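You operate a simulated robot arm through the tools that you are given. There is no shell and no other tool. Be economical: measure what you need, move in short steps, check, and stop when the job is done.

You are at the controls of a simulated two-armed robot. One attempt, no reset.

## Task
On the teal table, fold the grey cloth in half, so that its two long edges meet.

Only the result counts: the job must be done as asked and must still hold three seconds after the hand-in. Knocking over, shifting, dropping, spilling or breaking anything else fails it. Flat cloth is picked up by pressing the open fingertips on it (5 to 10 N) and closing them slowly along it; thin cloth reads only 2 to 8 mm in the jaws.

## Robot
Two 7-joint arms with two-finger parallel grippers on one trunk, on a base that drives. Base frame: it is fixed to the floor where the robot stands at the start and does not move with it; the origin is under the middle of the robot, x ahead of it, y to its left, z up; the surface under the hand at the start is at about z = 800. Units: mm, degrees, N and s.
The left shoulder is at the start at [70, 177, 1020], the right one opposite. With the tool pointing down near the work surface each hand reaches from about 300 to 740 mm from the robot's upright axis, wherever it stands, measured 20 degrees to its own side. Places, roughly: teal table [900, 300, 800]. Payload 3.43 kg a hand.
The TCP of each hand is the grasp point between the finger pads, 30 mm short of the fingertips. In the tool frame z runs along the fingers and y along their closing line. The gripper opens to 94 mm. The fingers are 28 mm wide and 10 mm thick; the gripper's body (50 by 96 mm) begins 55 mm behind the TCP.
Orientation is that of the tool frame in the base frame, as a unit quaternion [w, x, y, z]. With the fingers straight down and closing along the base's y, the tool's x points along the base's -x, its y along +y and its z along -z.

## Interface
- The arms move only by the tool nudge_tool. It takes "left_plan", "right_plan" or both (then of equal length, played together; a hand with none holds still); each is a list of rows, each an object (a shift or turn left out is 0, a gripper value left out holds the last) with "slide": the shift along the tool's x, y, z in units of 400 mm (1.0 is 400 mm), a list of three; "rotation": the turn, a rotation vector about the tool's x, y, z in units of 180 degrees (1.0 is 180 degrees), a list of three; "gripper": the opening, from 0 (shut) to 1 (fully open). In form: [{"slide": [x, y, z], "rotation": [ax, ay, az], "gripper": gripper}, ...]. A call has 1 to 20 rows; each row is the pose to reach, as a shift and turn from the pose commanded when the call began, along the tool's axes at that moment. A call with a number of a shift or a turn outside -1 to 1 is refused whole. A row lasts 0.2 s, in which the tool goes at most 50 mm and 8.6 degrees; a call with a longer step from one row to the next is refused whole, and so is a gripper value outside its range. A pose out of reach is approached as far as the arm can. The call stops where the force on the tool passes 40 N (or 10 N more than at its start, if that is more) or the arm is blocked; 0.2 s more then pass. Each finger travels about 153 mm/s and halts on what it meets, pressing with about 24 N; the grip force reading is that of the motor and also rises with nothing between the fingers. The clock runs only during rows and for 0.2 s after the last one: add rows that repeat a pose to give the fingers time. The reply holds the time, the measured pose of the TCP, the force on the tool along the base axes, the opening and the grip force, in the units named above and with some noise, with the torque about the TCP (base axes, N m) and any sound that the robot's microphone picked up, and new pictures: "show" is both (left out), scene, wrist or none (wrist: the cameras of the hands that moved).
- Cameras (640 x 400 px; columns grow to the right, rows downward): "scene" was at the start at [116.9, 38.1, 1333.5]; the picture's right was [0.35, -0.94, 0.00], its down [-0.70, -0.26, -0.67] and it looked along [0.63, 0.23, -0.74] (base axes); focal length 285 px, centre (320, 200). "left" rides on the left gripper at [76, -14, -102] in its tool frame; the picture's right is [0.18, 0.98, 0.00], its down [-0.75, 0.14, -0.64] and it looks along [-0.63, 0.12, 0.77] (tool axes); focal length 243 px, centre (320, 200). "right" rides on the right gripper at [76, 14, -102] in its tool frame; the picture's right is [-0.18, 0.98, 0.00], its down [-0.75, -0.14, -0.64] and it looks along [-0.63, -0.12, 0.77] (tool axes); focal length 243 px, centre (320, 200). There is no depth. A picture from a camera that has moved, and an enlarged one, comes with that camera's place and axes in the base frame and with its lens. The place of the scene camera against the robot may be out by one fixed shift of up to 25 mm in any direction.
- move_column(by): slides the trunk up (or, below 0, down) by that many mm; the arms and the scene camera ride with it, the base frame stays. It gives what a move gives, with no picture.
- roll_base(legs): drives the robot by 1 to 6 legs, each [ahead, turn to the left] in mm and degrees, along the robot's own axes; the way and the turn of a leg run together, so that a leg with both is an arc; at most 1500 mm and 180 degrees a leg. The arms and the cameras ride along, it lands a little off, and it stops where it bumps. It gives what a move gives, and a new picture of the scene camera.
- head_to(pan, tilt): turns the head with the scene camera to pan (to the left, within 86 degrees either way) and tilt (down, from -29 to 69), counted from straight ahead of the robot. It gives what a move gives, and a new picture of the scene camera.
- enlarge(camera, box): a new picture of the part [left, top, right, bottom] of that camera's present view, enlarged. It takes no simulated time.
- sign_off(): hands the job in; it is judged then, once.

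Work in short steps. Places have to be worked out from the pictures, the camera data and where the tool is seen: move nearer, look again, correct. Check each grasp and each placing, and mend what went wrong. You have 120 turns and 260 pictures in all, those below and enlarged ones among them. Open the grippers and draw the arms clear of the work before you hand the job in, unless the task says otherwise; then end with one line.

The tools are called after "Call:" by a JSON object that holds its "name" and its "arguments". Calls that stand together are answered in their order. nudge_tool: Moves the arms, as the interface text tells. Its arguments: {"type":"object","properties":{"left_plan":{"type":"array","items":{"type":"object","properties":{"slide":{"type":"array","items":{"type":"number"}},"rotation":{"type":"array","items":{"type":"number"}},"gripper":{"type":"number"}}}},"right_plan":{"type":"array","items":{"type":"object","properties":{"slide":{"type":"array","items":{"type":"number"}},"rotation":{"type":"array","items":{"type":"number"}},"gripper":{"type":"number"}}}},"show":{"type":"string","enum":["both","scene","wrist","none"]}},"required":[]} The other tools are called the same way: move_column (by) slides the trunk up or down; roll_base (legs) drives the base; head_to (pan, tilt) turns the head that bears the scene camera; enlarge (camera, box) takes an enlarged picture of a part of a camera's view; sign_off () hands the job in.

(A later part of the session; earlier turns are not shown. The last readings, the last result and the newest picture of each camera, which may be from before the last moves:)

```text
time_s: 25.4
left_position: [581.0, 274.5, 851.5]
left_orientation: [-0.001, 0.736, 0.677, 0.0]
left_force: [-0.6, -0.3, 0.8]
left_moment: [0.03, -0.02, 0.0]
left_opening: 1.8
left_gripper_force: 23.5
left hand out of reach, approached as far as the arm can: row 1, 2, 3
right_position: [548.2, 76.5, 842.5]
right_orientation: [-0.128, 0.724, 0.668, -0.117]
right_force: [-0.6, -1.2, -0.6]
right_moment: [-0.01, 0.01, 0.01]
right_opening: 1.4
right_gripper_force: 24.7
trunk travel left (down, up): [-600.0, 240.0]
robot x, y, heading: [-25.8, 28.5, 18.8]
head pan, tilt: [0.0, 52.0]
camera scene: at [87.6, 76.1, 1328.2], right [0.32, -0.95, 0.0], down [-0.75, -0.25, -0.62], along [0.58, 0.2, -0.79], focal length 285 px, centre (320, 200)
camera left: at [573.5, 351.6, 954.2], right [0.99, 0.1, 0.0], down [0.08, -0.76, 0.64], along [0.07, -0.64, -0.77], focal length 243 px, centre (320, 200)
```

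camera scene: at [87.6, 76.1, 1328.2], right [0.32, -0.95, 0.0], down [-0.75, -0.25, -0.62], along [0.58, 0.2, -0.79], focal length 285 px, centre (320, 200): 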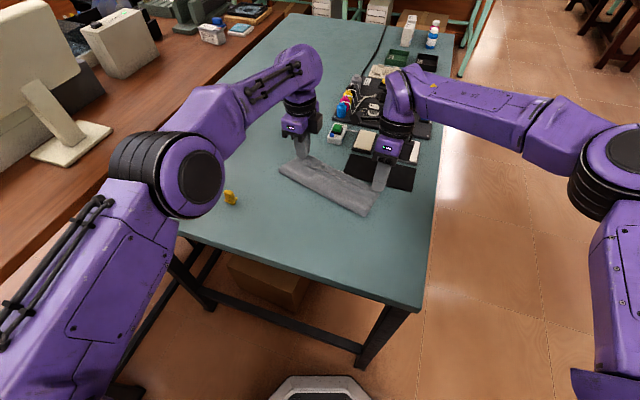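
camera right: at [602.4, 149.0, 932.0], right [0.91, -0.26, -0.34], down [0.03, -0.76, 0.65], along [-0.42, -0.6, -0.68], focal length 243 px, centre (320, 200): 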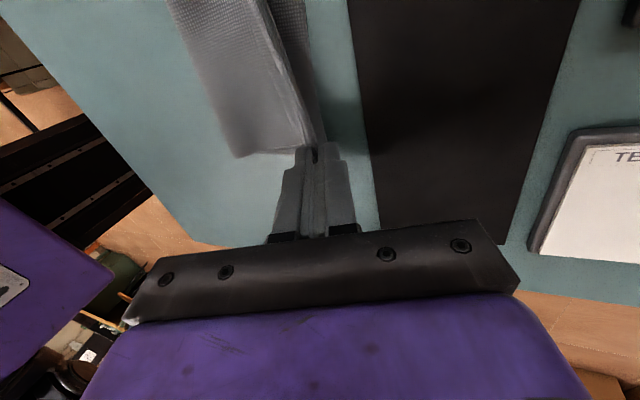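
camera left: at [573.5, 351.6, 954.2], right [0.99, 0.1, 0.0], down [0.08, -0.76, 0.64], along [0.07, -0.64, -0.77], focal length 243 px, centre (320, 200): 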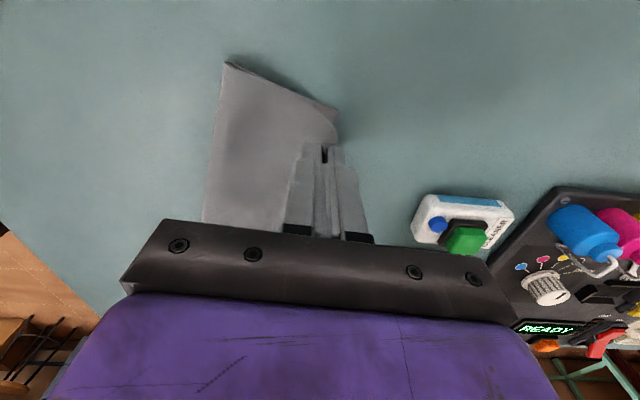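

The hand is at (581,274), and the arm is slowly re-posing its elbow. I look closely at the cloth from the left and scene cameras.

Call:
{"name": "enlarge", "arguments": {"camera": "left", "box": [180, 40, 420, 190]}}

Call:
{"name": "enlarge", "arguments": {"camera": "scene", "box": [250, 110, 450, 235]}}

Call:
{"name": "enlarge", "arguments": {"camera": "right", "box": [160, 0, 400, 150]}}

```text
2.67 times, centred on (300, 115) of left
camera zoom: at [573.5, 351.6, 954.2], right [0.99, 0.1, 0.0], down [0.08, -0.76, 0.64], along [0.07, -0.64, -0.77], focal length 647 px, centre (373, 427)
```

zoom: 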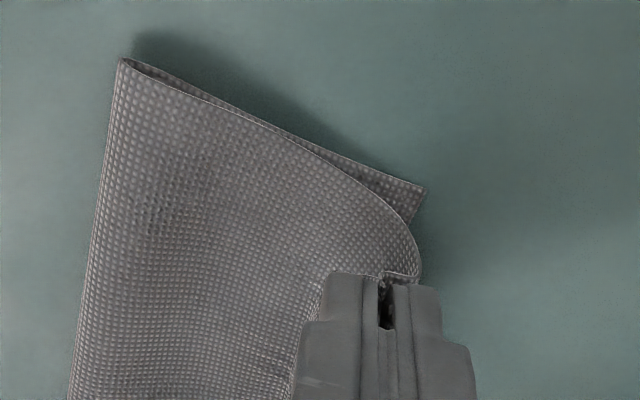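

```text
3.20 times, centred on (350, 172) of scene
camera zoom: at [87.6, 76.1, 1328.2], right [0.32, -0.95, 0.0], down [-0.75, -0.25, -0.62], along [0.58, 0.2, -0.79], focal length 911 px, centre (224, 288)
```

zoom: 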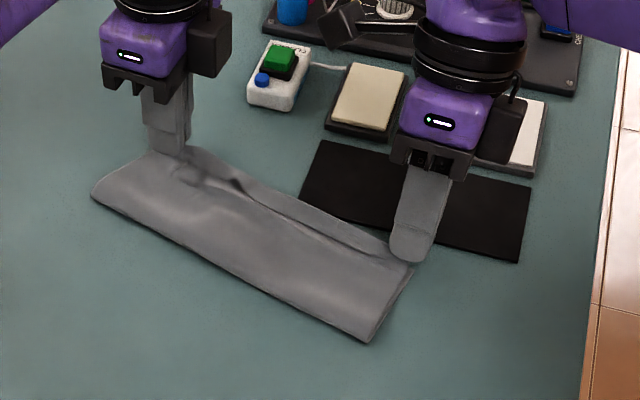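

```text
2.67 times, centred on (280, 75) of right
camera zoom: at [602.4, 148.2, 932.1], right [0.91, -0.26, -0.33], down [0.02, -0.76, 0.65], along [-0.42, -0.6, -0.68], focal length 647 px, centre (427, 533)
```

zoom: 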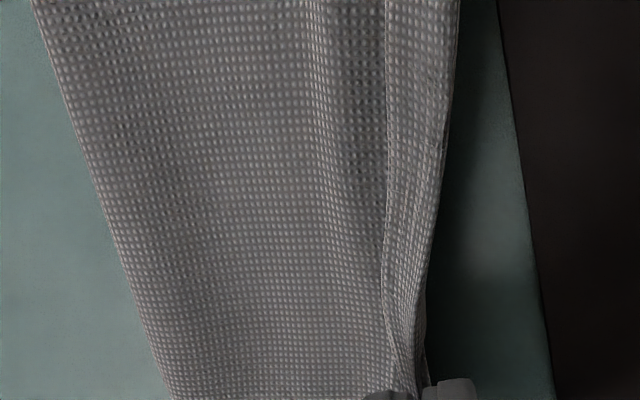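

The fold is nearly there: the lower layer's far-left corner is at about (592,298), so the left ridge is well placed. A strip of tail is turned up along the edge. I lower both hands until they just touch.

Call:
{"name": "nudge_tool", "arguments": {"left_plan": [{"slide": [0.004, 0, 0.015]}, {"slide": [0.008, 0, 0.03]}, {"slide": [0.01, 0, 0.04]}], "right_plan": [{"slide": [0, 0.003, 0.005]}, {"slide": [0, 0.004, 0.01]}, {"slide": [0, 0.006, 0.015]}]}}

```text
time_s: 26.2
left_position: [564.0, 278.6, 833.2]
left_orientation: [0.0, 0.735, 0.678, 0.0]
left_force: [0.4, -0.4, -0.3]
left_moment: [-0.01, 0.03, 0.02]
left_opening: 1.6
left_gripper_force: 23.6
right_position: [550.3, 75.9, 836.4]
right_orientation: [-0.127, 0.724, 0.668, -0.117]
right_force: [0.4, -0.5, 0.2]
right_moment: [0.01, -0.02, 0.03]
right_opening: 1.7
right_gripper_force: 24.4
trunk travel left (down, up): [-600.0, 240.0]
robot x, y, heading: [-23.8, 29.1, 19.2]
head pan, tilt: [0.0, 52.0]
camera scene: at [89.0, 76.5, 1328.1], right [0.32, -0.95, 0.0], down [-0.75, -0.25, -0.62], along [0.58, 0.2, -0.79], focal length 285 px, centre (320, 200)
camera right: at [603.9, 148.4, 926.0], right [0.91, -0.26, -0.34], down [0.02, -0.76, 0.65], along [-0.42, -0.6, -0.68], focal length 243 px, centre (320, 200)
camera left: at [557.1, 355.7, 935.9], right [0.99, 0.11, 0.0], down [0.08, -0.76, 0.64], along [0.07, -0.64, -0.77], focal length 243 px, centre (320, 200)
```

scene: 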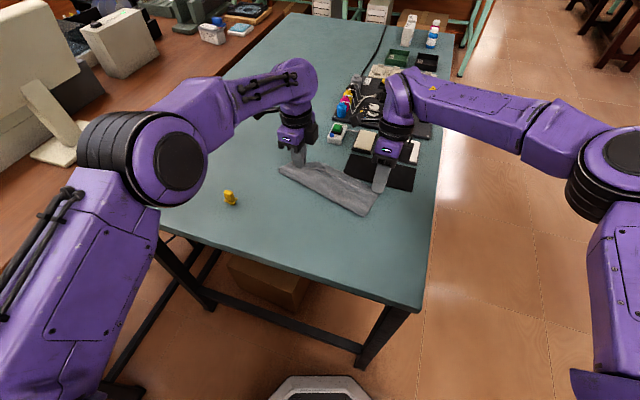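
right: 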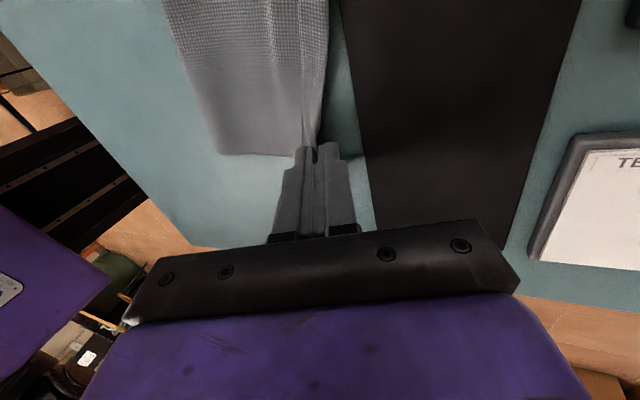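
left: 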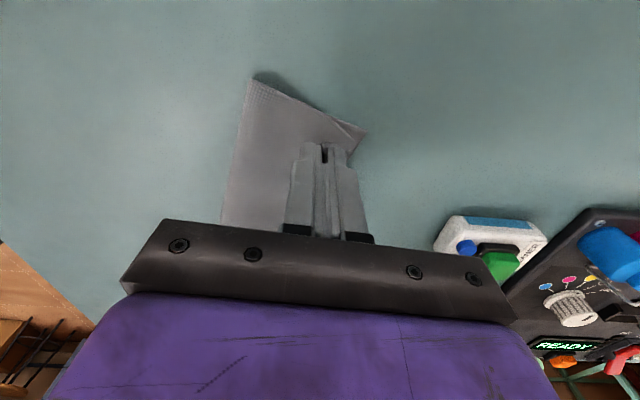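

The left is back in reach but 15 mm short at (564,279). I move it +15 mm forward.

Call:
{"name": "nudge_tool", "arguments": {"left_plan": [{"slide": [0.002, 0.0125, -0.005]}, {"slide": [0.004, 0.025, -0.005]}, {"slide": [0.006, 0.0375, 0]}, {"slide": [0.006, 0.0375, 0]}]}}

Call:
{"name": "enlarge", "arguments": {"camera": "left", "box": [180, 40, 420, 190]}}

Call:
{"name": "enlarge", "arguments": {"camera": "scene", "box": [250, 110, 450, 235]}}

```text
time_s: 27.2
left_position: [580.6, 282.3, 832.8]
left_orientation: [-0.001, 0.734, 0.679, 0.0]
left_force: [-0.4, 0.5, 0.9]
left_moment: [0.01, 0.05, 0.0]
left_opening: 1.7
left_gripper_force: 23.9
right_position: [549.5, 76.0, 835.6]
right_orientation: [-0.127, 0.724, 0.668, -0.117]
right_force: [-0.8, -0.7, 0.1]
right_moment: [-0.02, 0.05, 0.03]
right_opening: 1.7
right_gripper_force: 23.9
trunk travel left (down, up): [-600.0, 240.0]
robot x, y, heading: [-19.8, 23.2, 18.7]
head pan, tilt: [0.0, 52.0]
camera scene: at [88.9, 76.4, 1328.1], right [0.32, -0.95, 0.0], down [-0.75, -0.25, -0.62], along [0.58, 0.2, -0.79], focal length 285 px, centre (320, 200)
camera left: at [572.8, 357.4, 935.6], right [0.99, 0.11, 0.0], down [0.08, -0.76, 0.64], along [0.07, -0.64, -0.77], focal length 243 px, centre (320, 200)
```

scene: 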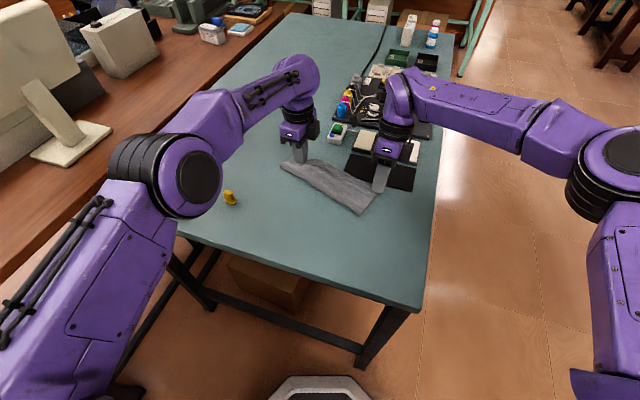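
left: 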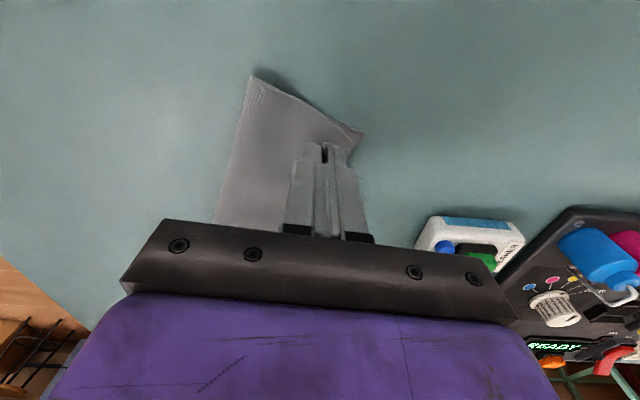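

```text
2.67 times, centred on (300, 115) of left
camera zoom: at [572.8, 357.4, 935.6], right [0.99, 0.11, 0.0], down [0.08, -0.76, 0.64], along [0.07, -0.64, -0.77], focal length 647 px, centre (373, 427)
```

zoom: 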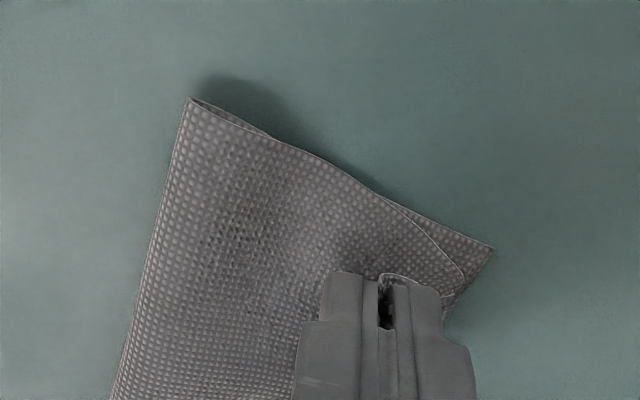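

```text
3.20 times, centred on (350, 172) of scene
camera zoom: at [88.9, 76.4, 1328.1], right [0.32, -0.95, 0.0], down [-0.75, -0.25, -0.62], along [0.58, 0.2, -0.79], focal length 911 px, centre (224, 288)
```

zoom: 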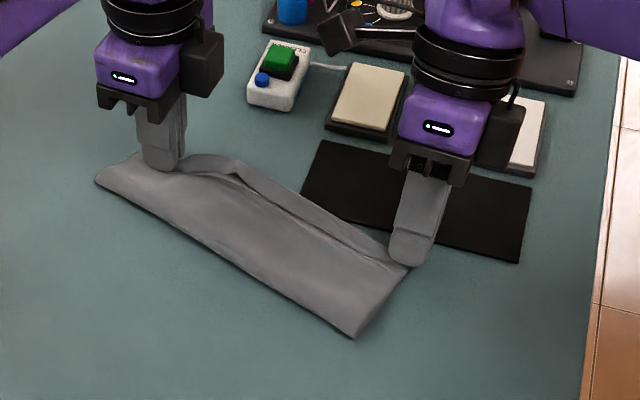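

The lower layer dragged along (corner now about (606,299)), so the left ridge should sit about 12 mm further on. I raise it 15 mm, go forward, and come down.

Call:
{"name": "nudge_tool", "arguments": {"left_plan": [{"slide": [0, 0, -0.02]}, {"slide": [0, 0, -0.0375]}, {"slide": [0, 0.016, -0.0375]}, {"slide": [0, 0.032, -0.0375]}, {"slide": [0, 0.032, -0.02]}, {"slide": [0, 0.032, 0]}], "show": "none"}}

Call:
{"name": "enlarge", "arguments": {"camera": "left", "box": [180, 40, 420, 190]}}

```text
time_s: 28.6
left_position: [592.8, 280.1, 834.6]
left_orientation: [0.001, 0.734, 0.679, -0.001]
left_force: [-0.3, -0.2, 0.7]
left_moment: [0.0, 0.01, 0.0]
left_opening: 1.6
left_gripper_force: 23.4
right_position: [549.9, 75.9, 835.9]
right_orientation: [-0.128, 0.724, 0.667, -0.117]
right_force: [-0.3, -0.3, 0.6]
right_moment: [0.0, -0.05, -0.02]
right_opening: 1.6
right_gripper_force: 23.8
trunk travel left (down, up): [-600.0, 240.0]
robot x, y, heading: [-24.3, 26.9, 18.9]
head pan, tilt: [0.0, 52.0]
```

```text
2.67 times, centred on (300, 115) of left
camera zoom: at [584.6, 356.7, 937.0], right [0.99, 0.11, 0.0], down [0.08, -0.76, 0.64], along [0.07, -0.64, -0.77], focal length 647 px, centre (373, 427)
```

zoom: 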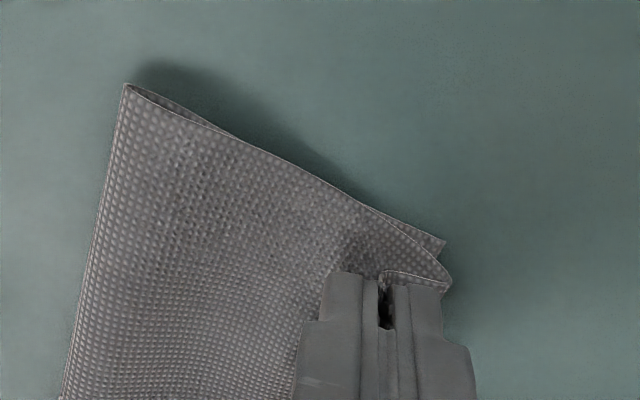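

Left aligned well: the lower corner is at (607,298) and the ridge at 593. Now I open both jaws slightly and slowly to let the pleat relax.

Call:
{"name": "nudge_tool", "arguments": {"left_plan": [{"gripper": 0.03}, {"gripper": 0.06}, {"gripper": 0.1}, {"slide": [0, 0, -0.01], "gripper": 0.15}, {"slide": [0, 0, -0.01], "gripper": 0.15}], "right_plan": [{"gripper": 0.03}, {"gripper": 0.06}, {"gripper": 0.1}, {"slide": [0, 0, -0.01], "gripper": 0.15}, {"slide": [0, 0, -0.01], "gripper": 0.15}]}}

Call:
{"name": "enlarge", "arguments": {"camera": "left", "box": [180, 40, 420, 190]}}

Call:
{"name": "enlarge", "arguments": {"camera": "scene", "box": [250, 110, 450, 235]}}

Call:
{"name": "enlarge", "arguments": {"camera": "right", "box": [160, 20, 400, 170]}}

```text
time_s: 29.8
left_position: [591.8, 281.1, 838.1]
left_orientation: [0.001, 0.734, 0.679, 0.0]
left_force: [1.0, 0.2, -0.6]
left_moment: [0.01, -0.03, 0.0]
left_opening: 14.0
left_gripper_force: 0.0
right_position: [550.3, 76.2, 840.3]
right_orientation: [-0.128, 0.725, 0.667, -0.118]
right_force: [-0.2, 0.1, 0.2]
right_moment: [0.02, -0.01, 0.02]
right_opening: 14.0
right_gripper_force: 0.1
trunk travel left (down, up): [-600.0, 240.0]
robot x, y, heading: [-20.1, 27.4, 18.8]
head pan, tilt: [0.0, 52.0]
camera scene: at [89.4, 76.5, 1328.1], right [0.32, -0.95, 0.0], down [-0.75, -0.25, -0.62], along [0.58, 0.2, -0.79], focal length 285 px, centre (320, 200)
camera right: at [605.7, 148.4, 929.8], right [0.91, -0.26, -0.34], down [0.02, -0.76, 0.65], along [-0.42, -0.6, -0.68], focal length 243 px, centre (320, 200)
camera left: at [584.4, 357.6, 940.6], right [0.99, 0.11, 0.0], down [0.08, -0.76, 0.64], along [0.07, -0.64, -0.77], focal length 243 px, centre (320, 200)
```

scene: 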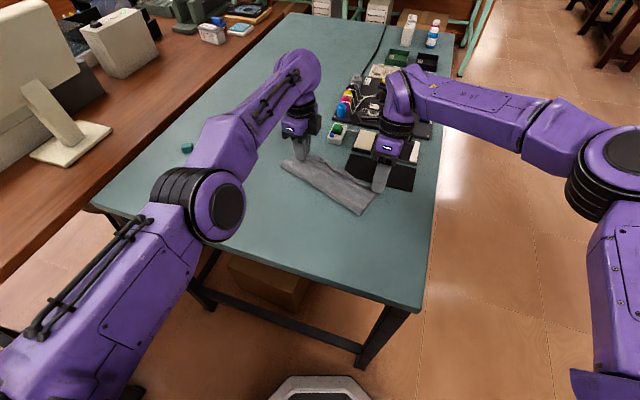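
right: 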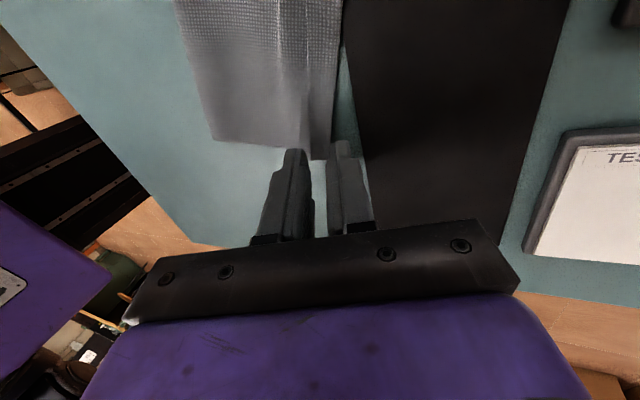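
left: 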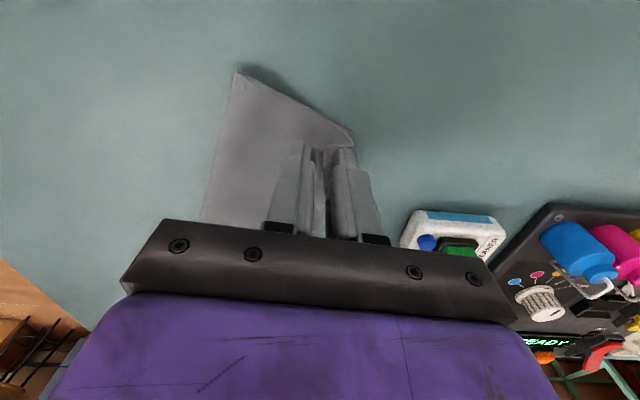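

```text
2.67 times, centred on (300, 115) of left
camera zoom: at [584.4, 357.6, 940.6], right [0.99, 0.11, 0.0], down [0.08, -0.76, 0.64], along [0.07, -0.64, -0.77], focal length 647 px, centre (373, 427)
```

zoom: 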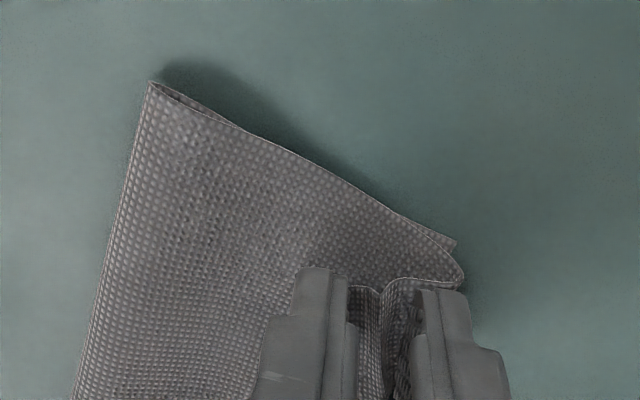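

```text
3.20 times, centred on (350, 172) of scene
camera zoom: at [89.4, 76.5, 1328.1], right [0.32, -0.95, 0.0], down [-0.75, -0.25, -0.62], along [0.58, 0.2, -0.79], focal length 911 px, centre (224, 288)
```

zoom: 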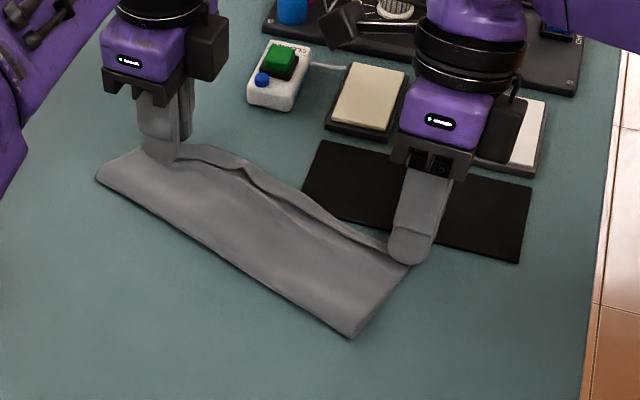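

```text
2.67 times, centred on (280, 95) of right
camera zoom: at [605.7, 148.4, 929.8], right [0.91, -0.26, -0.34], down [0.02, -0.76, 0.65], along [-0.42, -0.6, -0.68], focal length 647 px, centre (427, 480)
```

zoom: 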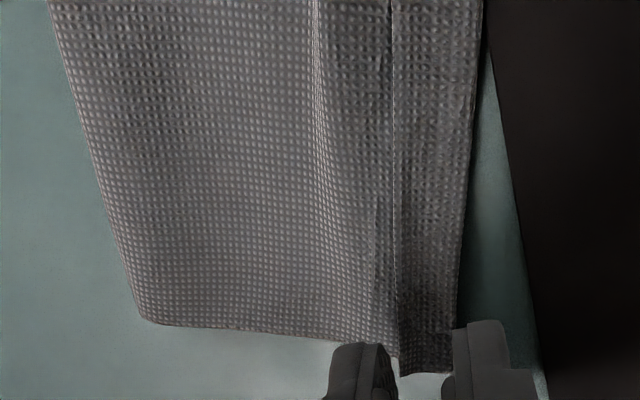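

The jaws are open. I lift both hands clear along their own axes to see how the edges settle.

Call:
{"name": "nudge_tool", "arguments": {"left_plan": [{"slide": [0, 0, -0.03]}, {"slide": [0, 0, -0.08]}, {"slide": [0, 0, -0.14]}, {"slide": [0, 0, -0.2]}, {"slide": [0, 0, -0.2]}], "right_plan": [{"slide": [0, 0, -0.03]}, {"slide": [0, 0, -0.08]}, {"slide": [0, 0, -0.14]}, {"slide": [0, 0, -0.2]}, {"slide": [0, 0, -0.2]}]}}

Call:
{"name": "enlarge", "arguments": {"camera": "scene", "box": [250, 110, 450, 235]}}

```text
time_s: 31.0
left_position: [585.8, 282.7, 917.1]
left_orientation: [0.0, 0.734, 0.679, 0.0]
left_force: [-0.3, -0.2, 0.1]
left_moment: [-0.02, 0.03, -0.01]
left_opening: 14.2
left_gripper_force: 0.0
left hand out of reach, approached as far as the arm can: row 1, 2, 4, 5
right_position: [579.1, 72.0, 913.5]
right_orientation: [-0.128, 0.725, 0.667, -0.118]
right_force: [0.3, 0.4, 0.0]
right_moment: [-0.02, 0.02, -0.02]
right_opening: 14.0
right_gripper_force: 0.0
trunk travel left (down, up): [-600.0, 240.0]
robot x, y, heading: [-21.7, 24.4, 18.8]
head pan, tilt: [0.0, 52.0]
camera scene: at [89.8, 76.5, 1328.0], right [0.32, -0.95, 0.0], down [-0.75, -0.25, -0.62], along [0.58, 0.2, -0.79], focal length 285 px, centre (320, 200)
camera right: at [633.4, 143.9, 1003.0], right [0.91, -0.26, -0.34], down [0.02, -0.76, 0.65], along [-0.42, -0.6, -0.68], focal length 243 px, centre (320, 200)
camera left: at [578.5, 358.7, 1020.1], right [0.99, 0.11, 0.0], down [0.08, -0.76, 0.64], along [0.07, -0.64, -0.77], focal length 243 px, centre (320, 200)
```

scene: 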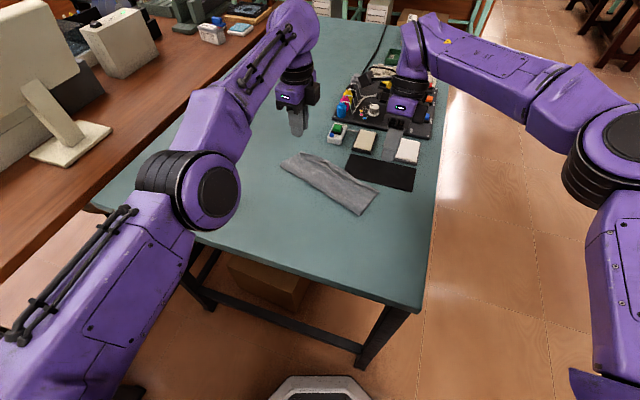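
right: 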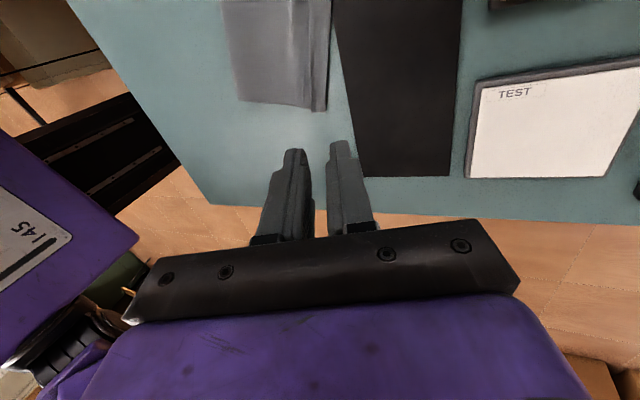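
left: 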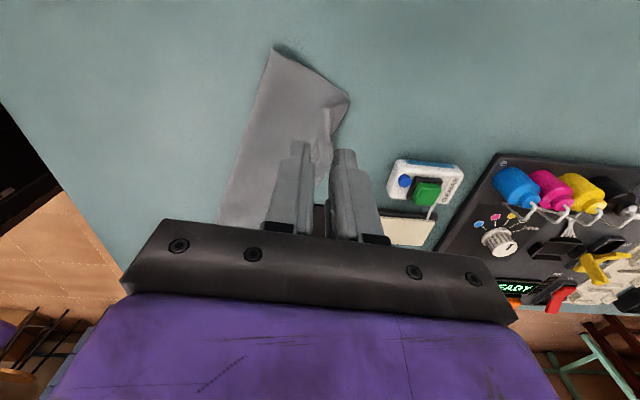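

```text
3.20 times, centred on (350, 172) of scene
camera zoom: at [89.8, 76.5, 1328.0], right [0.32, -0.95, 0.0], down [-0.75, -0.25, -0.62], along [0.58, 0.2, -0.79], focal length 911 px, centre (224, 288)
```

zoom: 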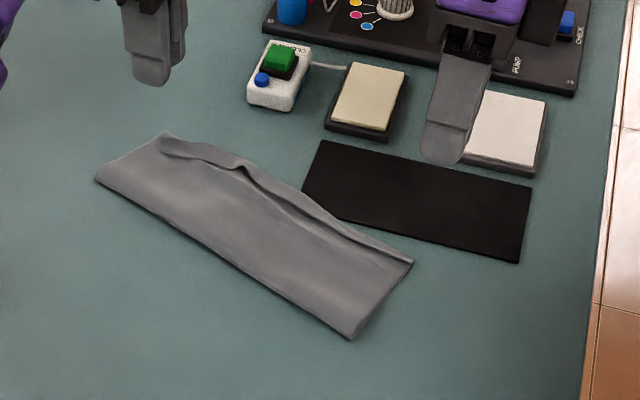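

Both hands are clear. I zoom tighter on the edge strip.

Call:
{"name": "enlarge", "arguments": {"camera": "scene", "box": [274, 142, 386, 217]}}

Call:
{"name": "enlarge", "arguments": {"camera": "left", "box": [220, 40, 380, 140]}}

Call:
{"name": "enlarge", "arguments": {"camera": "right", "box": [200, 0, 360, 120]}}

```text
5.33 times, centred on (330, 180) of scene
camera zoom: at [89.8, 76.5, 1328.0], right [0.32, -0.95, 0.0], down [-0.75, -0.25, -0.62], along [0.58, 0.2, -0.79], focal length 1518 px, centre (267, 309)
```

zoom: 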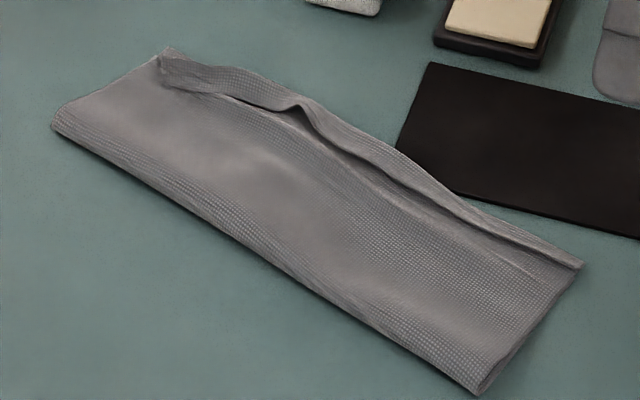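

```text
4.00 times, centred on (300, 90) of left
camera zoom: at [578.5, 358.7, 1020.1], right [0.99, 0.11, 0.0], down [0.08, -0.76, 0.64], along [0.07, -0.64, -0.77], focal length 970 px, centre (400, 640)
```

zoom: 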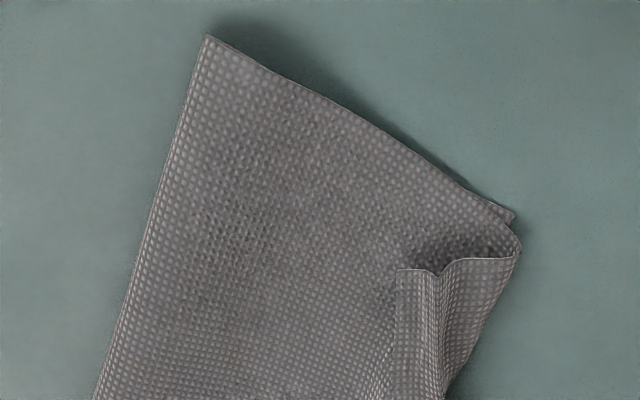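

```text
3.33 times, centred on (280, 60) of right
camera zoom: at [633.4, 143.9, 1003.0], right [0.91, -0.26, -0.34], down [0.02, -0.76, 0.65], along [-0.42, -0.6, -0.68], focal length 809 px, centre (453, 667)
```

zoom: 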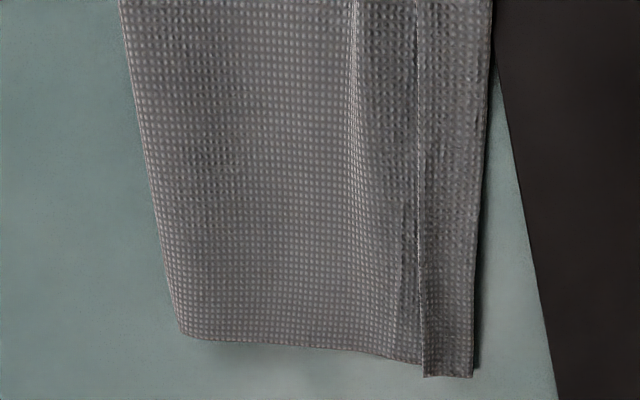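

The edge arrived, but its strip is turned back on top (about 25 mm at the left end, 14 mm at the right). I'll re-pinch that strip at each end, unroll it and lay it on the far edge. The left arm is near full stretch, so I first drive 40 mm nearer.

Call:
{"name": "roll_base", "arguments": {"legs": [[40, 0]]}}

```text
time_s: 31.9
left_position: [618.9, 292.8, 923.1]
left_orientation: [0.002, 0.735, 0.678, 0.004]
left_force: [-0.6, -0.3, 0.2]
left_moment: [0.03, -0.06, 0.01]
left_opening: 14.2
left_gripper_force: 0.1
right_position: [611.0, 82.0, 917.8]
right_orientation: [-0.127, 0.725, 0.668, -0.113]
right_force: [-1.5, -0.6, 0.1]
right_moment: [0.0, -0.04, -0.02]
right_opening: 14.1
right_gripper_force: 0.0
trunk travel left (down, up): [-600.0, 240.0]
robot x, y, heading: [16.8, 40.0, 18.8]
head pan, tilt: [0.0, 52.0]
camera scene: at [120.2, 86.7, 1329.1], right [0.32, -0.95, 0.0], down [-0.74, -0.25, -0.62], along [0.59, 0.2, -0.78], focal length 285 px, centre (320, 200)
```

scene: 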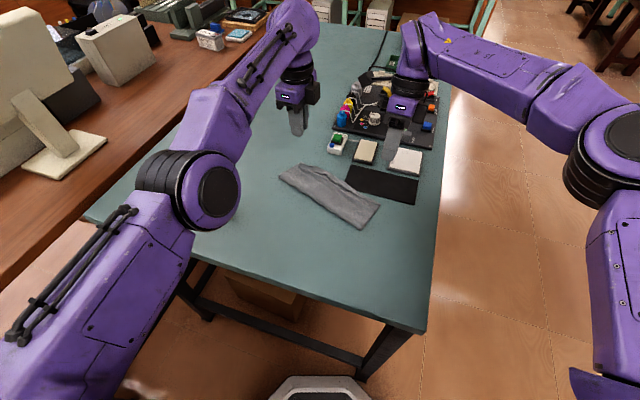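

I position the left hand over its hem with a 20 mm opening, about 30 mm up, for a close look.

Call:
{"name": "nudge_tool", "arguments": {"left_plan": [{"slide": [-0.015, -0.017, 0.04], "gripper": 0.21}, {"slide": [-0.03, -0.034, 0.08], "gripper": 0.21}, {"slide": [-0.045, -0.051, 0.12], "gripper": 0.21}, {"slide": [-0.058, -0.068, 0.1575], "gripper": 0.21}, {"slide": [-0.058, -0.068, 0.1575], "gripper": 0.21}], "show": "wrist"}}

Call:
{"name": "enlarge", "arguments": {"camera": "left", "box": [220, 50, 420, 175]}}

```text
time_s: 33.0
left_position: [619.7, 274.3, 859.6]
left_orientation: [-0.002, 0.732, 0.681, -0.001]
left_force: [0.1, -1.1, -1.2]
left_moment: [-0.01, 0.04, -0.04]
left_opening: 19.8
left_gripper_force: 0.0
left hand out of reach, approached as far as the arm can: row 1, 2, 3, 4
right_position: [618.7, 83.5, 913.6]
right_orientation: [-0.128, 0.724, 0.667, -0.117]
right_force: [0.2, 0.0, 0.3]
right_moment: [-0.03, 0.06, 0.0]
right_opening: 14.2
right_gripper_force: 0.1
trunk travel left (down, up): [-600.0, 240.0]
robot x, y, heading: [12.0, 36.2, 18.6]
head pan, tilt: [0.0, 52.0]
camera left: at [612.0, 350.4, 962.7], right [0.99, 0.11, -0.01], down [0.09, -0.76, 0.64], along [0.07, -0.64, -0.77], focal length 243 px, centre (320, 200)
```

left: 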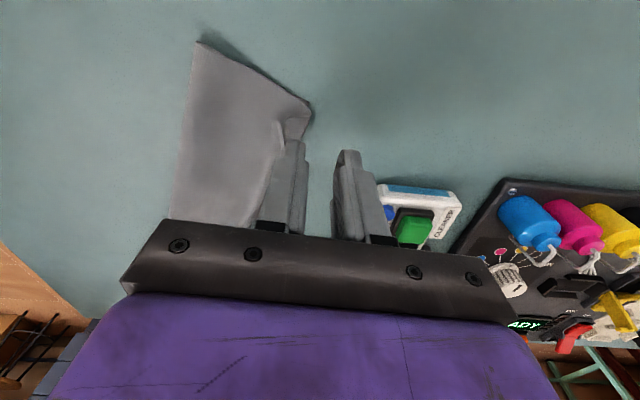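

```text
3.20 times, centred on (320, 112) of left
camera zoom: at [612.0, 350.4, 962.7], right [0.99, 0.11, -0.01], down [0.09, -0.76, 0.64], along [0.07, -0.64, -0.77], focal length 776 px, centre (320, 480)
```

zoom: 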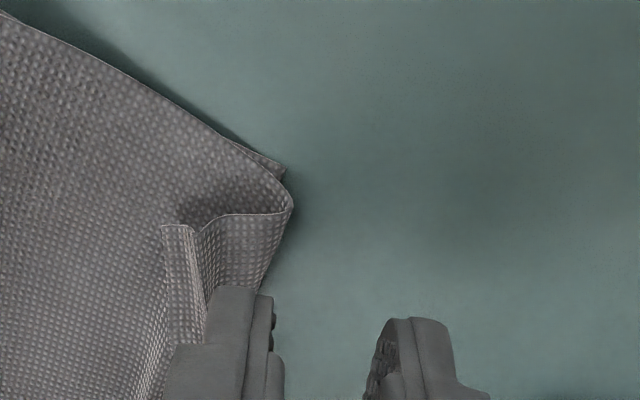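

Row 5 reports reachable but the hand lags at x=620. I give it time to settle.

Call:
{"name": "nudge_tool", "arguments": {"left_plan": [{"slide": [0, 0, 0]}, {"slide": [0, 0, 0]}, {"slide": [0, 0, 0]}], "show": "scene"}}

```text
time_s: 33.9
left_position: [618.0, 273.9, 861.5]
left_orientation: [-0.003, 0.732, 0.681, -0.002]
left_force: [0.2, 0.1, 0.1]
left_moment: [-0.01, 0.01, 0.0]
left_opening: 19.8
left_gripper_force: 0.1
right_position: [617.0, 83.9, 913.6]
right_orientation: [-0.128, 0.725, 0.667, -0.117]
right_force: [-0.4, 0.8, 0.1]
right_moment: [0.01, -0.01, -0.01]
right_opening: 13.9
right_gripper_force: 0.1
trunk travel left (down, up): [-600.0, 240.0]
robot x, y, heading: [15.3, 40.1, 18.6]
head pan, tilt: [0.0, 52.0]
camera scene: at [127.4, 89.4, 1328.1], right [0.32, -0.95, 0.0], down [-0.75, -0.25, -0.62], along [0.58, 0.2, -0.79], focal length 285 px, centre (320, 200)
```

scene: 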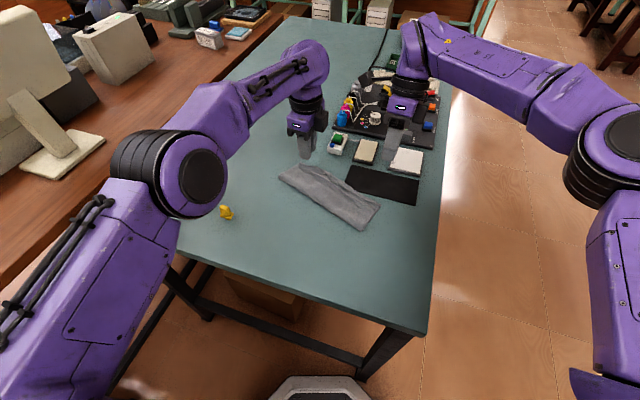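

It's now settled at (618,274). I move it back 27 mm in x.

Call:
{"name": "nudge_tool", "arguments": {"left_plan": [{"slide": [0, -0.0225, 0]}, {"slide": [0, -0.045, 0]}, {"slide": [0, -0.068, 0]}, {"slide": [0, -0.068, 0]}], "show": "none"}}

```text
time_s: 34.9
left_position: [568.4, 275.2, 856.9]
left_orientation: [0.0, 0.735, 0.678, 0.0]
left_force: [0.0, -0.6, -0.1]
left_moment: [0.01, 0.0, 0.03]
left_opening: 19.6
left_gripper_force: 0.1
left hand out of reach, approached as far as the arm can: row 1
right_position: [617.5, 84.3, 913.4]
right_orientation: [-0.128, 0.725, 0.667, -0.116]
right_force: [0.0, -0.4, 0.0]
right_moment: [-0.03, 0.01, -0.01]
right_opening: 14.2
right_gripper_force: 0.0
trunk travel left (down, up): [-600.0, 240.0]
robot x, y, heading: [18.3, 39.4, 18.6]
head pan, tilt: [0.0, 52.0]
```

It jumped to x=568, so the command had in fact been 590–595. I move forward 21 mm and look.

Call:
{"name": "nudge_tool", "arguments": {"left_plan": [{"slide": [0, 0.026, 0.01]}, {"slide": [0, 0.052, 0.02]}, {"slide": [0, 0.052, 0.02]}], "show": "none"}}

Call:
{"name": "enlarge", "arguments": {"camera": "left", "box": [220, 70, 420, 195]}}

```text
time_s: 35.6
left_position: [589.1, 273.6, 848.6]
left_orientation: [0.001, 0.735, 0.678, 0.0]
left_force: [-0.3, -0.2, -0.4]
left_moment: [-0.01, -0.05, 0.01]
left_opening: 19.6
left_gripper_force: 0.0
right_position: [616.9, 83.3, 912.9]
right_orientation: [-0.128, 0.724, 0.668, -0.117]
right_force: [-0.3, 0.4, -0.4]
right_moment: [0.01, 0.01, 0.05]
right_opening: 14.0
right_gripper_force: 0.0
trunk travel left (down, up): [-600.0, 240.0]
robot x, y, heading: [15.7, 38.3, 18.7]
head pan, tilt: [0.0, 52.0]
```

```text
3.20 times, centred on (320, 132) of left
camera zoom: at [581.7, 350.1, 950.8], right [0.99, 0.1, 0.0], down [0.08, -0.76, 0.64], along [0.07, -0.64, -0.77], focal length 776 px, centre (320, 416)
```

zoom: 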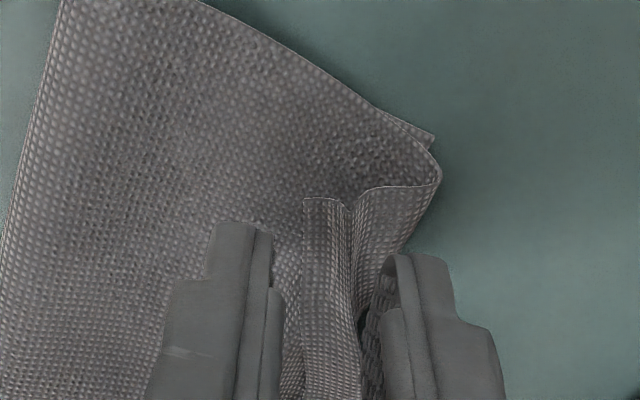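

The hem stands up between the fingers as a pleat with a ~10 mm free strip. I narrow the opening to ~13 mm around that strip and lower onto it.

Call:
{"name": "nudge_tool", "arguments": {"left_plan": [{"slide": [0, 0.002, 0], "gripper": 0.14}, {"slide": [0, 0.002, 0.01], "gripper": 0.14}, {"slide": [0, 0.002, 0.022], "gripper": 0.14}, {"slide": [0, 0.002, 0.034], "gripper": 0.14}], "show": "none"}}

Call:
{"name": "enlarge", "arguments": {"camera": "left", "box": [220, 70, 420, 195]}}

```text
time_s: 36.6
left_position: [590.3, 272.3, 834.9]
left_orientation: [0.001, 0.735, 0.678, 0.001]
left_force: [0.7, -0.7, 1.3]
left_moment: [0.0, 0.02, 0.03]
left_opening: 13.3
left_gripper_force: 0.3
right_position: [617.7, 82.5, 913.6]
right_orientation: [-0.127, 0.724, 0.668, -0.117]
right_force: [0.1, 0.2, 0.5]
right_moment: [-0.01, -0.03, -0.01]
right_opening: 14.4
right_gripper_force: 0.1
trunk travel left (down, up): [-600.0, 240.0]
robot x, y, heading: [17.6, 40.4, 18.7]
head pan, tilt: [0.0, 52.0]
```

```text
3.20 times, centred on (320, 132) of left
camera zoom: at [582.1, 349.8, 937.0], right [0.99, 0.1, 0.0], down [0.08, -0.76, 0.64], along [0.07, -0.64, -0.77], focal length 776 px, centre (320, 416)
```

zoom: 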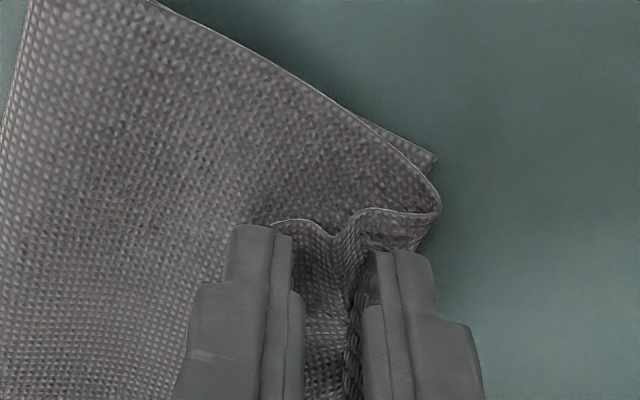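

The strip's free edge is now under the near finger. I press 1 mm more and close slowly.

Call:
{"name": "nudge_tool", "arguments": {"left_plan": [{"slide": [0, 0, 0.003], "gripper": 0.13}, {"slide": [0, 0, 0.004], "gripper": 0.11}, {"slide": [0, 0, 0.004], "gripper": 0.09}, {"slide": [0, 0, 0.004], "gripper": 0.07}, {"slide": [0, 0, 0.004], "gripper": 0.05}, {"slide": [0, 0, 0.004], "gripper": 0.03}, {"slide": [0, 0, 0.004], "gripper": 0}, {"slide": [0, 0, 0.004], "gripper": 0}], "show": "none"}}

Call:
{"name": "enlarge", "arguments": {"camera": "left", "box": [220, 70, 420, 195]}}

```text
time_s: 38.5
left_position: [589.3, 273.8, 832.3]
left_orientation: [0.001, 0.734, 0.679, 0.0]
left_force: [0.0, -0.9, 1.7]
left_moment: [0.05, -0.02, 0.01]
left_opening: 1.4
left_gripper_force: 24.2
right_position: [616.1, 83.2, 914.0]
right_orientation: [-0.127, 0.724, 0.667, -0.117]
right_force: [0.1, 1.1, -0.3]
right_moment: [0.02, -0.03, -0.02]
right_opening: 14.0
right_gripper_force: 0.1
trunk travel left (down, up): [-600.0, 240.0]
robot x, y, heading: [16.7, 41.3, 18.8]
head pan, tilt: [0.0, 52.0]
```

```text
3.20 times, centred on (320, 132) of left
camera zoom: at [582.8, 349.9, 935.1], right [0.99, 0.1, 0.0], down [0.08, -0.76, 0.64], along [0.07, -0.64, -0.77], focal length 776 px, centre (320, 416)
```

zoom: 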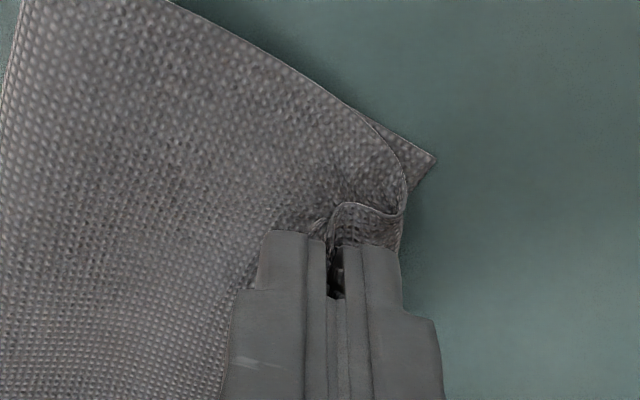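

Something is pinched, since the ridge moved with the closing. I lift 25 mm and look.

Call:
{"name": "nudge_tool", "arguments": {"left_plan": [{"slide": [0, 0, -0.02]}, {"slide": [0, 0.01, -0.045]}, {"slide": [0, 0.02, -0.065]}], "show": "none"}}

Call:
{"name": "enlarge", "arguments": {"camera": "left", "box": [200, 50, 440, 200]}}

Call:
{"name": "enlarge", "arguments": {"camera": "scene", "box": [265, 125, 425, 235]}}

```text
time_s: 39.2
left_position: [597.8, 273.7, 858.9]
left_orientation: [0.0, 0.735, 0.678, 0.0]
left_force: [1.0, 0.2, -0.3]
left_moment: [0.02, 0.03, 0.02]
left_opening: 1.3
left_gripper_force: 24.1
right_position: [616.6, 83.8, 913.3]
right_orientation: [-0.127, 0.725, 0.667, -0.116]
right_force: [-0.4, -1.0, 0.1]
right_moment: [-0.03, 0.0, 0.01]
right_opening: 14.0
right_gripper_force: 0.0
trunk travel left (down, up): [-600.0, 240.0]
robot x, y, heading: [15.3, 37.3, 18.7]
head pan, tilt: [0.0, 52.0]
```

```text
2.67 times, centred on (320, 125) of left
camera zoom: at [590.5, 350.0, 960.8], right [0.99, 0.1, 0.0], down [0.08, -0.76, 0.64], along [0.07, -0.64, -0.77], focal length 647 px, centre (320, 400)
```

zoom: 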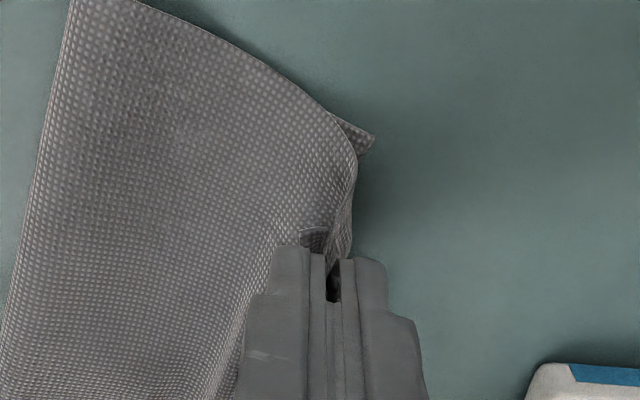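

```text
3.64 times, centred on (345, 180) of scene
camera zoom: at [127.6, 89.4, 1328.1], right [0.32, -0.95, 0.0], down [-0.75, -0.25, -0.62], along [0.58, 0.2, -0.79], focal length 1035 px, centre (229, 273)
```

zoom: 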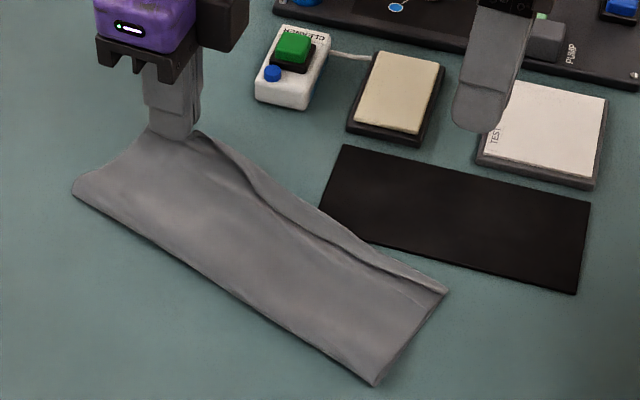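

The left tail is now only ~6 mm and the lower corner is at (609,300). I lower straight down so the edge lands on the far edge, then release gently.

Call:
{"name": "nudge_tool", "arguments": {"left_plan": [{"slide": [0.005, 0.005, 0.02]}, {"slide": [0.01, 0.01, 0.04]}, {"slide": [0.01, 0.01, 0.06]}, {"slide": [0.01, 0.01, 0.06], "gripper": 0.03}, {"slide": [0.01, 0.01, 0.06], "gripper": 0.06}, {"slide": [0.01, 0.01, 0.055], "gripper": 0.1}, {"slide": [0.01, 0.01, 0.05], "gripper": 0.14}, {"slide": [0.01, 0.01, 0.03], "gripper": 0.16}, {"slide": [0.01, 0.01, -0.02], "gripper": 0.2}], "show": "none"}}

Call:
{"name": "enlarge", "arguments": {"camera": "left", "box": [200, 50, 440, 200]}}

Call:
{"name": "enlarge", "arguments": {"camera": "scene", "box": [265, 125, 425, 235]}}

```text
time_s: 41.2
left_position: [601.9, 277.5, 867.8]
left_orientation: [0.0, 0.735, 0.678, 0.0]
left_force: [0.4, -0.4, 0.1]
left_moment: [0.0, 0.02, -0.03]
left_opening: 18.9
left_gripper_force: 0.0
right_position: [616.9, 83.8, 913.2]
right_orientation: [-0.128, 0.724, 0.668, -0.115]
right_force: [0.0, 0.1, -0.1]
right_moment: [0.01, 0.01, 0.01]
right_opening: 13.8
right_gripper_force: 0.1
trunk travel left (down, up): [-600.0, 240.0]
robot x, y, heading: [14.4, 41.7, 18.9]
head pan, tilt: [0.0, 52.0]
```

```text
2.67 times, centred on (320, 125) of left
camera zoom: at [594.7, 353.7, 970.5], right [0.99, 0.1, 0.0], down [0.08, -0.76, 0.64], along [0.07, -0.64, -0.77], focal length 647 px, centre (320, 400)
```

zoom: 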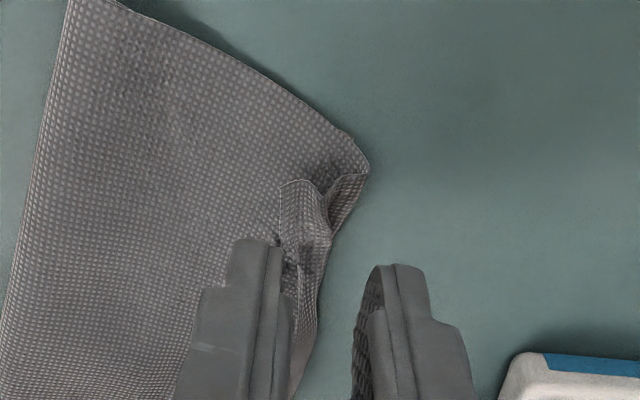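

```text
3.64 times, centred on (345, 180) of scene
camera zoom: at [127.1, 89.1, 1328.1], right [0.32, -0.95, 0.0], down [-0.75, -0.25, -0.62], along [0.58, 0.2, -0.79], focal length 1035 px, centre (229, 273)
```

zoom: 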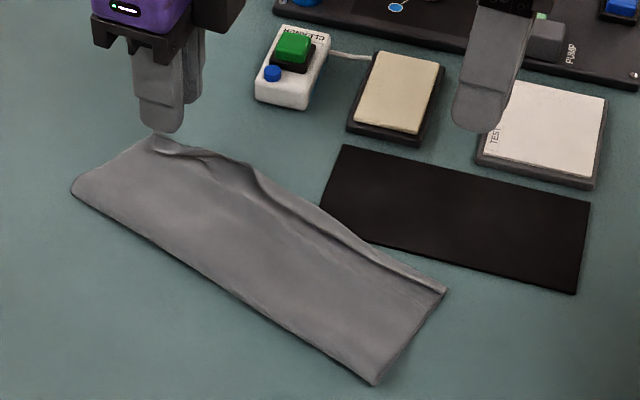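

The hem is still turned back because I didn't carry it past the ridge. I re-pinch it right at its free edge (near x≈588–600) with a 14 mm opening.

Call:
{"name": "nudge_tool", "arguments": {"left_plan": [{"slide": [0, -0.011, 0.02], "gripper": 0.15}, {"slide": [0, -0.022, 0.04], "gripper": 0.15}, {"slide": [0, -0.022, 0.06], "gripper": 0.15}, {"slide": [0, -0.022, 0.072], "gripper": 0.15}], "show": "none"}}

Call:
{"name": "enlarge", "arguments": {"camera": "left", "box": [220, 70, 420, 195]}}

```text
time_s: 42.2
left_position: [593.3, 277.7, 838.4]
left_orientation: [0.001, 0.735, 0.678, 0.001]
left_force: [-0.3, 0.6, 0.1]
left_moment: [-0.01, 0.0, 0.0]
left_opening: 14.2
left_gripper_force: 0.1
right_position: [615.6, 83.1, 913.4]
right_orientation: [-0.127, 0.724, 0.668, -0.116]
right_force: [-0.3, -0.9, -0.1]
right_moment: [0.0, 0.0, -0.02]
right_opening: 14.1
right_gripper_force: 0.0
trunk travel left (down, up): [-600.0, 240.0]
robot x, y, heading: [12.2, 35.1, 18.5]
head pan, tilt: [0.0, 52.0]
```

```text
3.20 times, centred on (320, 132) of left
camera zoom: at [585.6, 354.0, 940.3], right [0.99, 0.1, 0.0], down [0.08, -0.76, 0.64], along [0.07, -0.64, -0.77], focal length 776 px, centre (320, 416)
```

zoom: 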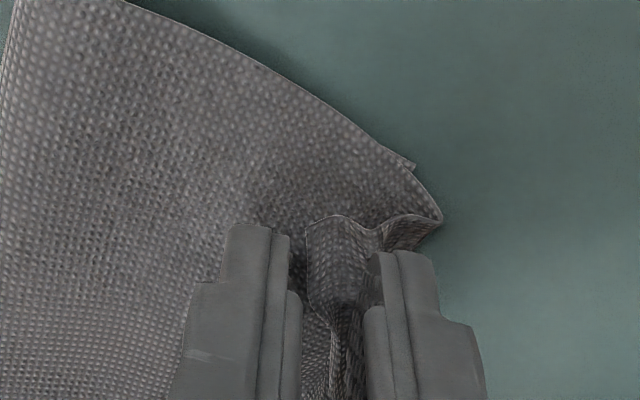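

The free edge is just inside the near finger. I lower 4 mm, close, then raise 15 mm and carry it 35 mm past the ridge.

Call:
{"name": "nudge_tool", "arguments": {"left_plan": [{"slide": [0, 0, 0.006], "gripper": 0.14}, {"slide": [0, 0, 0.011], "gripper": 0.12}, {"slide": [0, 0, 0.011], "gripper": 0.1}, {"slide": [0, 0, 0.011], "gripper": 0.08}, {"slide": [0, 0, 0.011], "gripper": 0.06}, {"slide": [0, 0, 0.011], "gripper": 0.03}, {"slide": [0, 0, 0.011], "gripper": 0}, {"slide": [0, 0, 0.011], "gripper": 0}, {"slide": [0, 0, -0.015], "gripper": 0}, {"slide": [0, 0.01, -0.035], "gripper": 0}, {"slide": [0, 0.035, -0.035], "gripper": 0}, {"slide": [0, 0.06, -0.035], "gripper": 0}, {"slide": [0, 0.085, -0.03], "gripper": 0}, {"slide": [0, 0.085, -0.02], "gripper": 0}], "show": "none"}}

Call:
{"name": "enlarge", "arguments": {"camera": "left", "box": [200, 50, 440, 200]}}

Call:
{"name": "enlarge", "arguments": {"camera": "scene", "box": [265, 125, 425, 235]}}

```text
time_s: 45.2
left_position: [627.4, 275.1, 846.6]
left_orientation: [0.001, 0.735, 0.678, 0.001]
left_force: [0.7, 0.2, -0.4]
left_moment: [0.0, 0.05, -0.01]
left_opening: 1.8
left_gripper_force: 23.7
right_position: [616.0, 83.9, 912.8]
right_orientation: [-0.128, 0.724, 0.667, -0.116]
right_force: [0.0, -0.3, 0.0]
right_moment: [0.0, -0.01, 0.02]
right_opening: 14.4
right_gripper_force: 0.1
trunk travel left (down, up): [-600.0, 240.0]
robot x, y, heading: [16.0, 36.2, 18.5]
head pan, tilt: [0.0, 52.0]
```

```text
2.67 times, centred on (320, 125) of left
camera zoom: at [619.8, 352.2, 948.7], right [0.99, 0.11, 0.0], down [0.08, -0.76, 0.64], along [0.07, -0.64, -0.77], focal length 647 px, centre (320, 400)
```

zoom: 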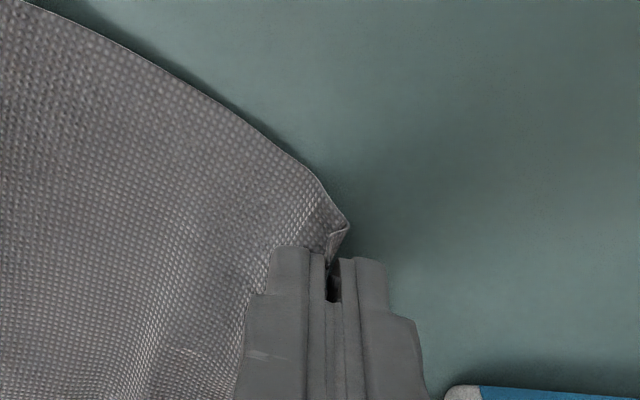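

```text
3.64 times, centred on (345, 180) of scene
camera zoom: at [127.3, 89.4, 1328.1], right [0.32, -0.95, 0.0], down [-0.75, -0.25, -0.62], along [0.58, 0.2, -0.79], focal length 1035 px, centre (229, 273)
```

zoom: 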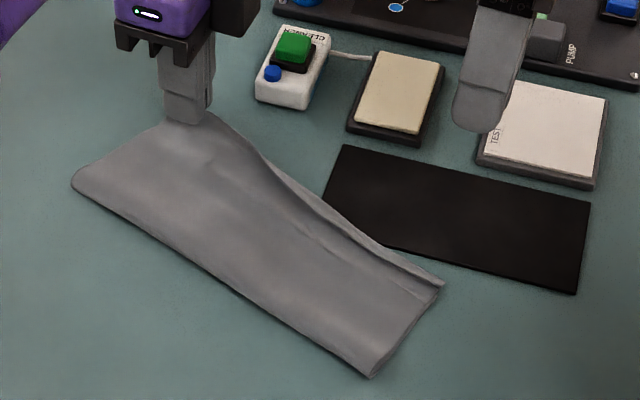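

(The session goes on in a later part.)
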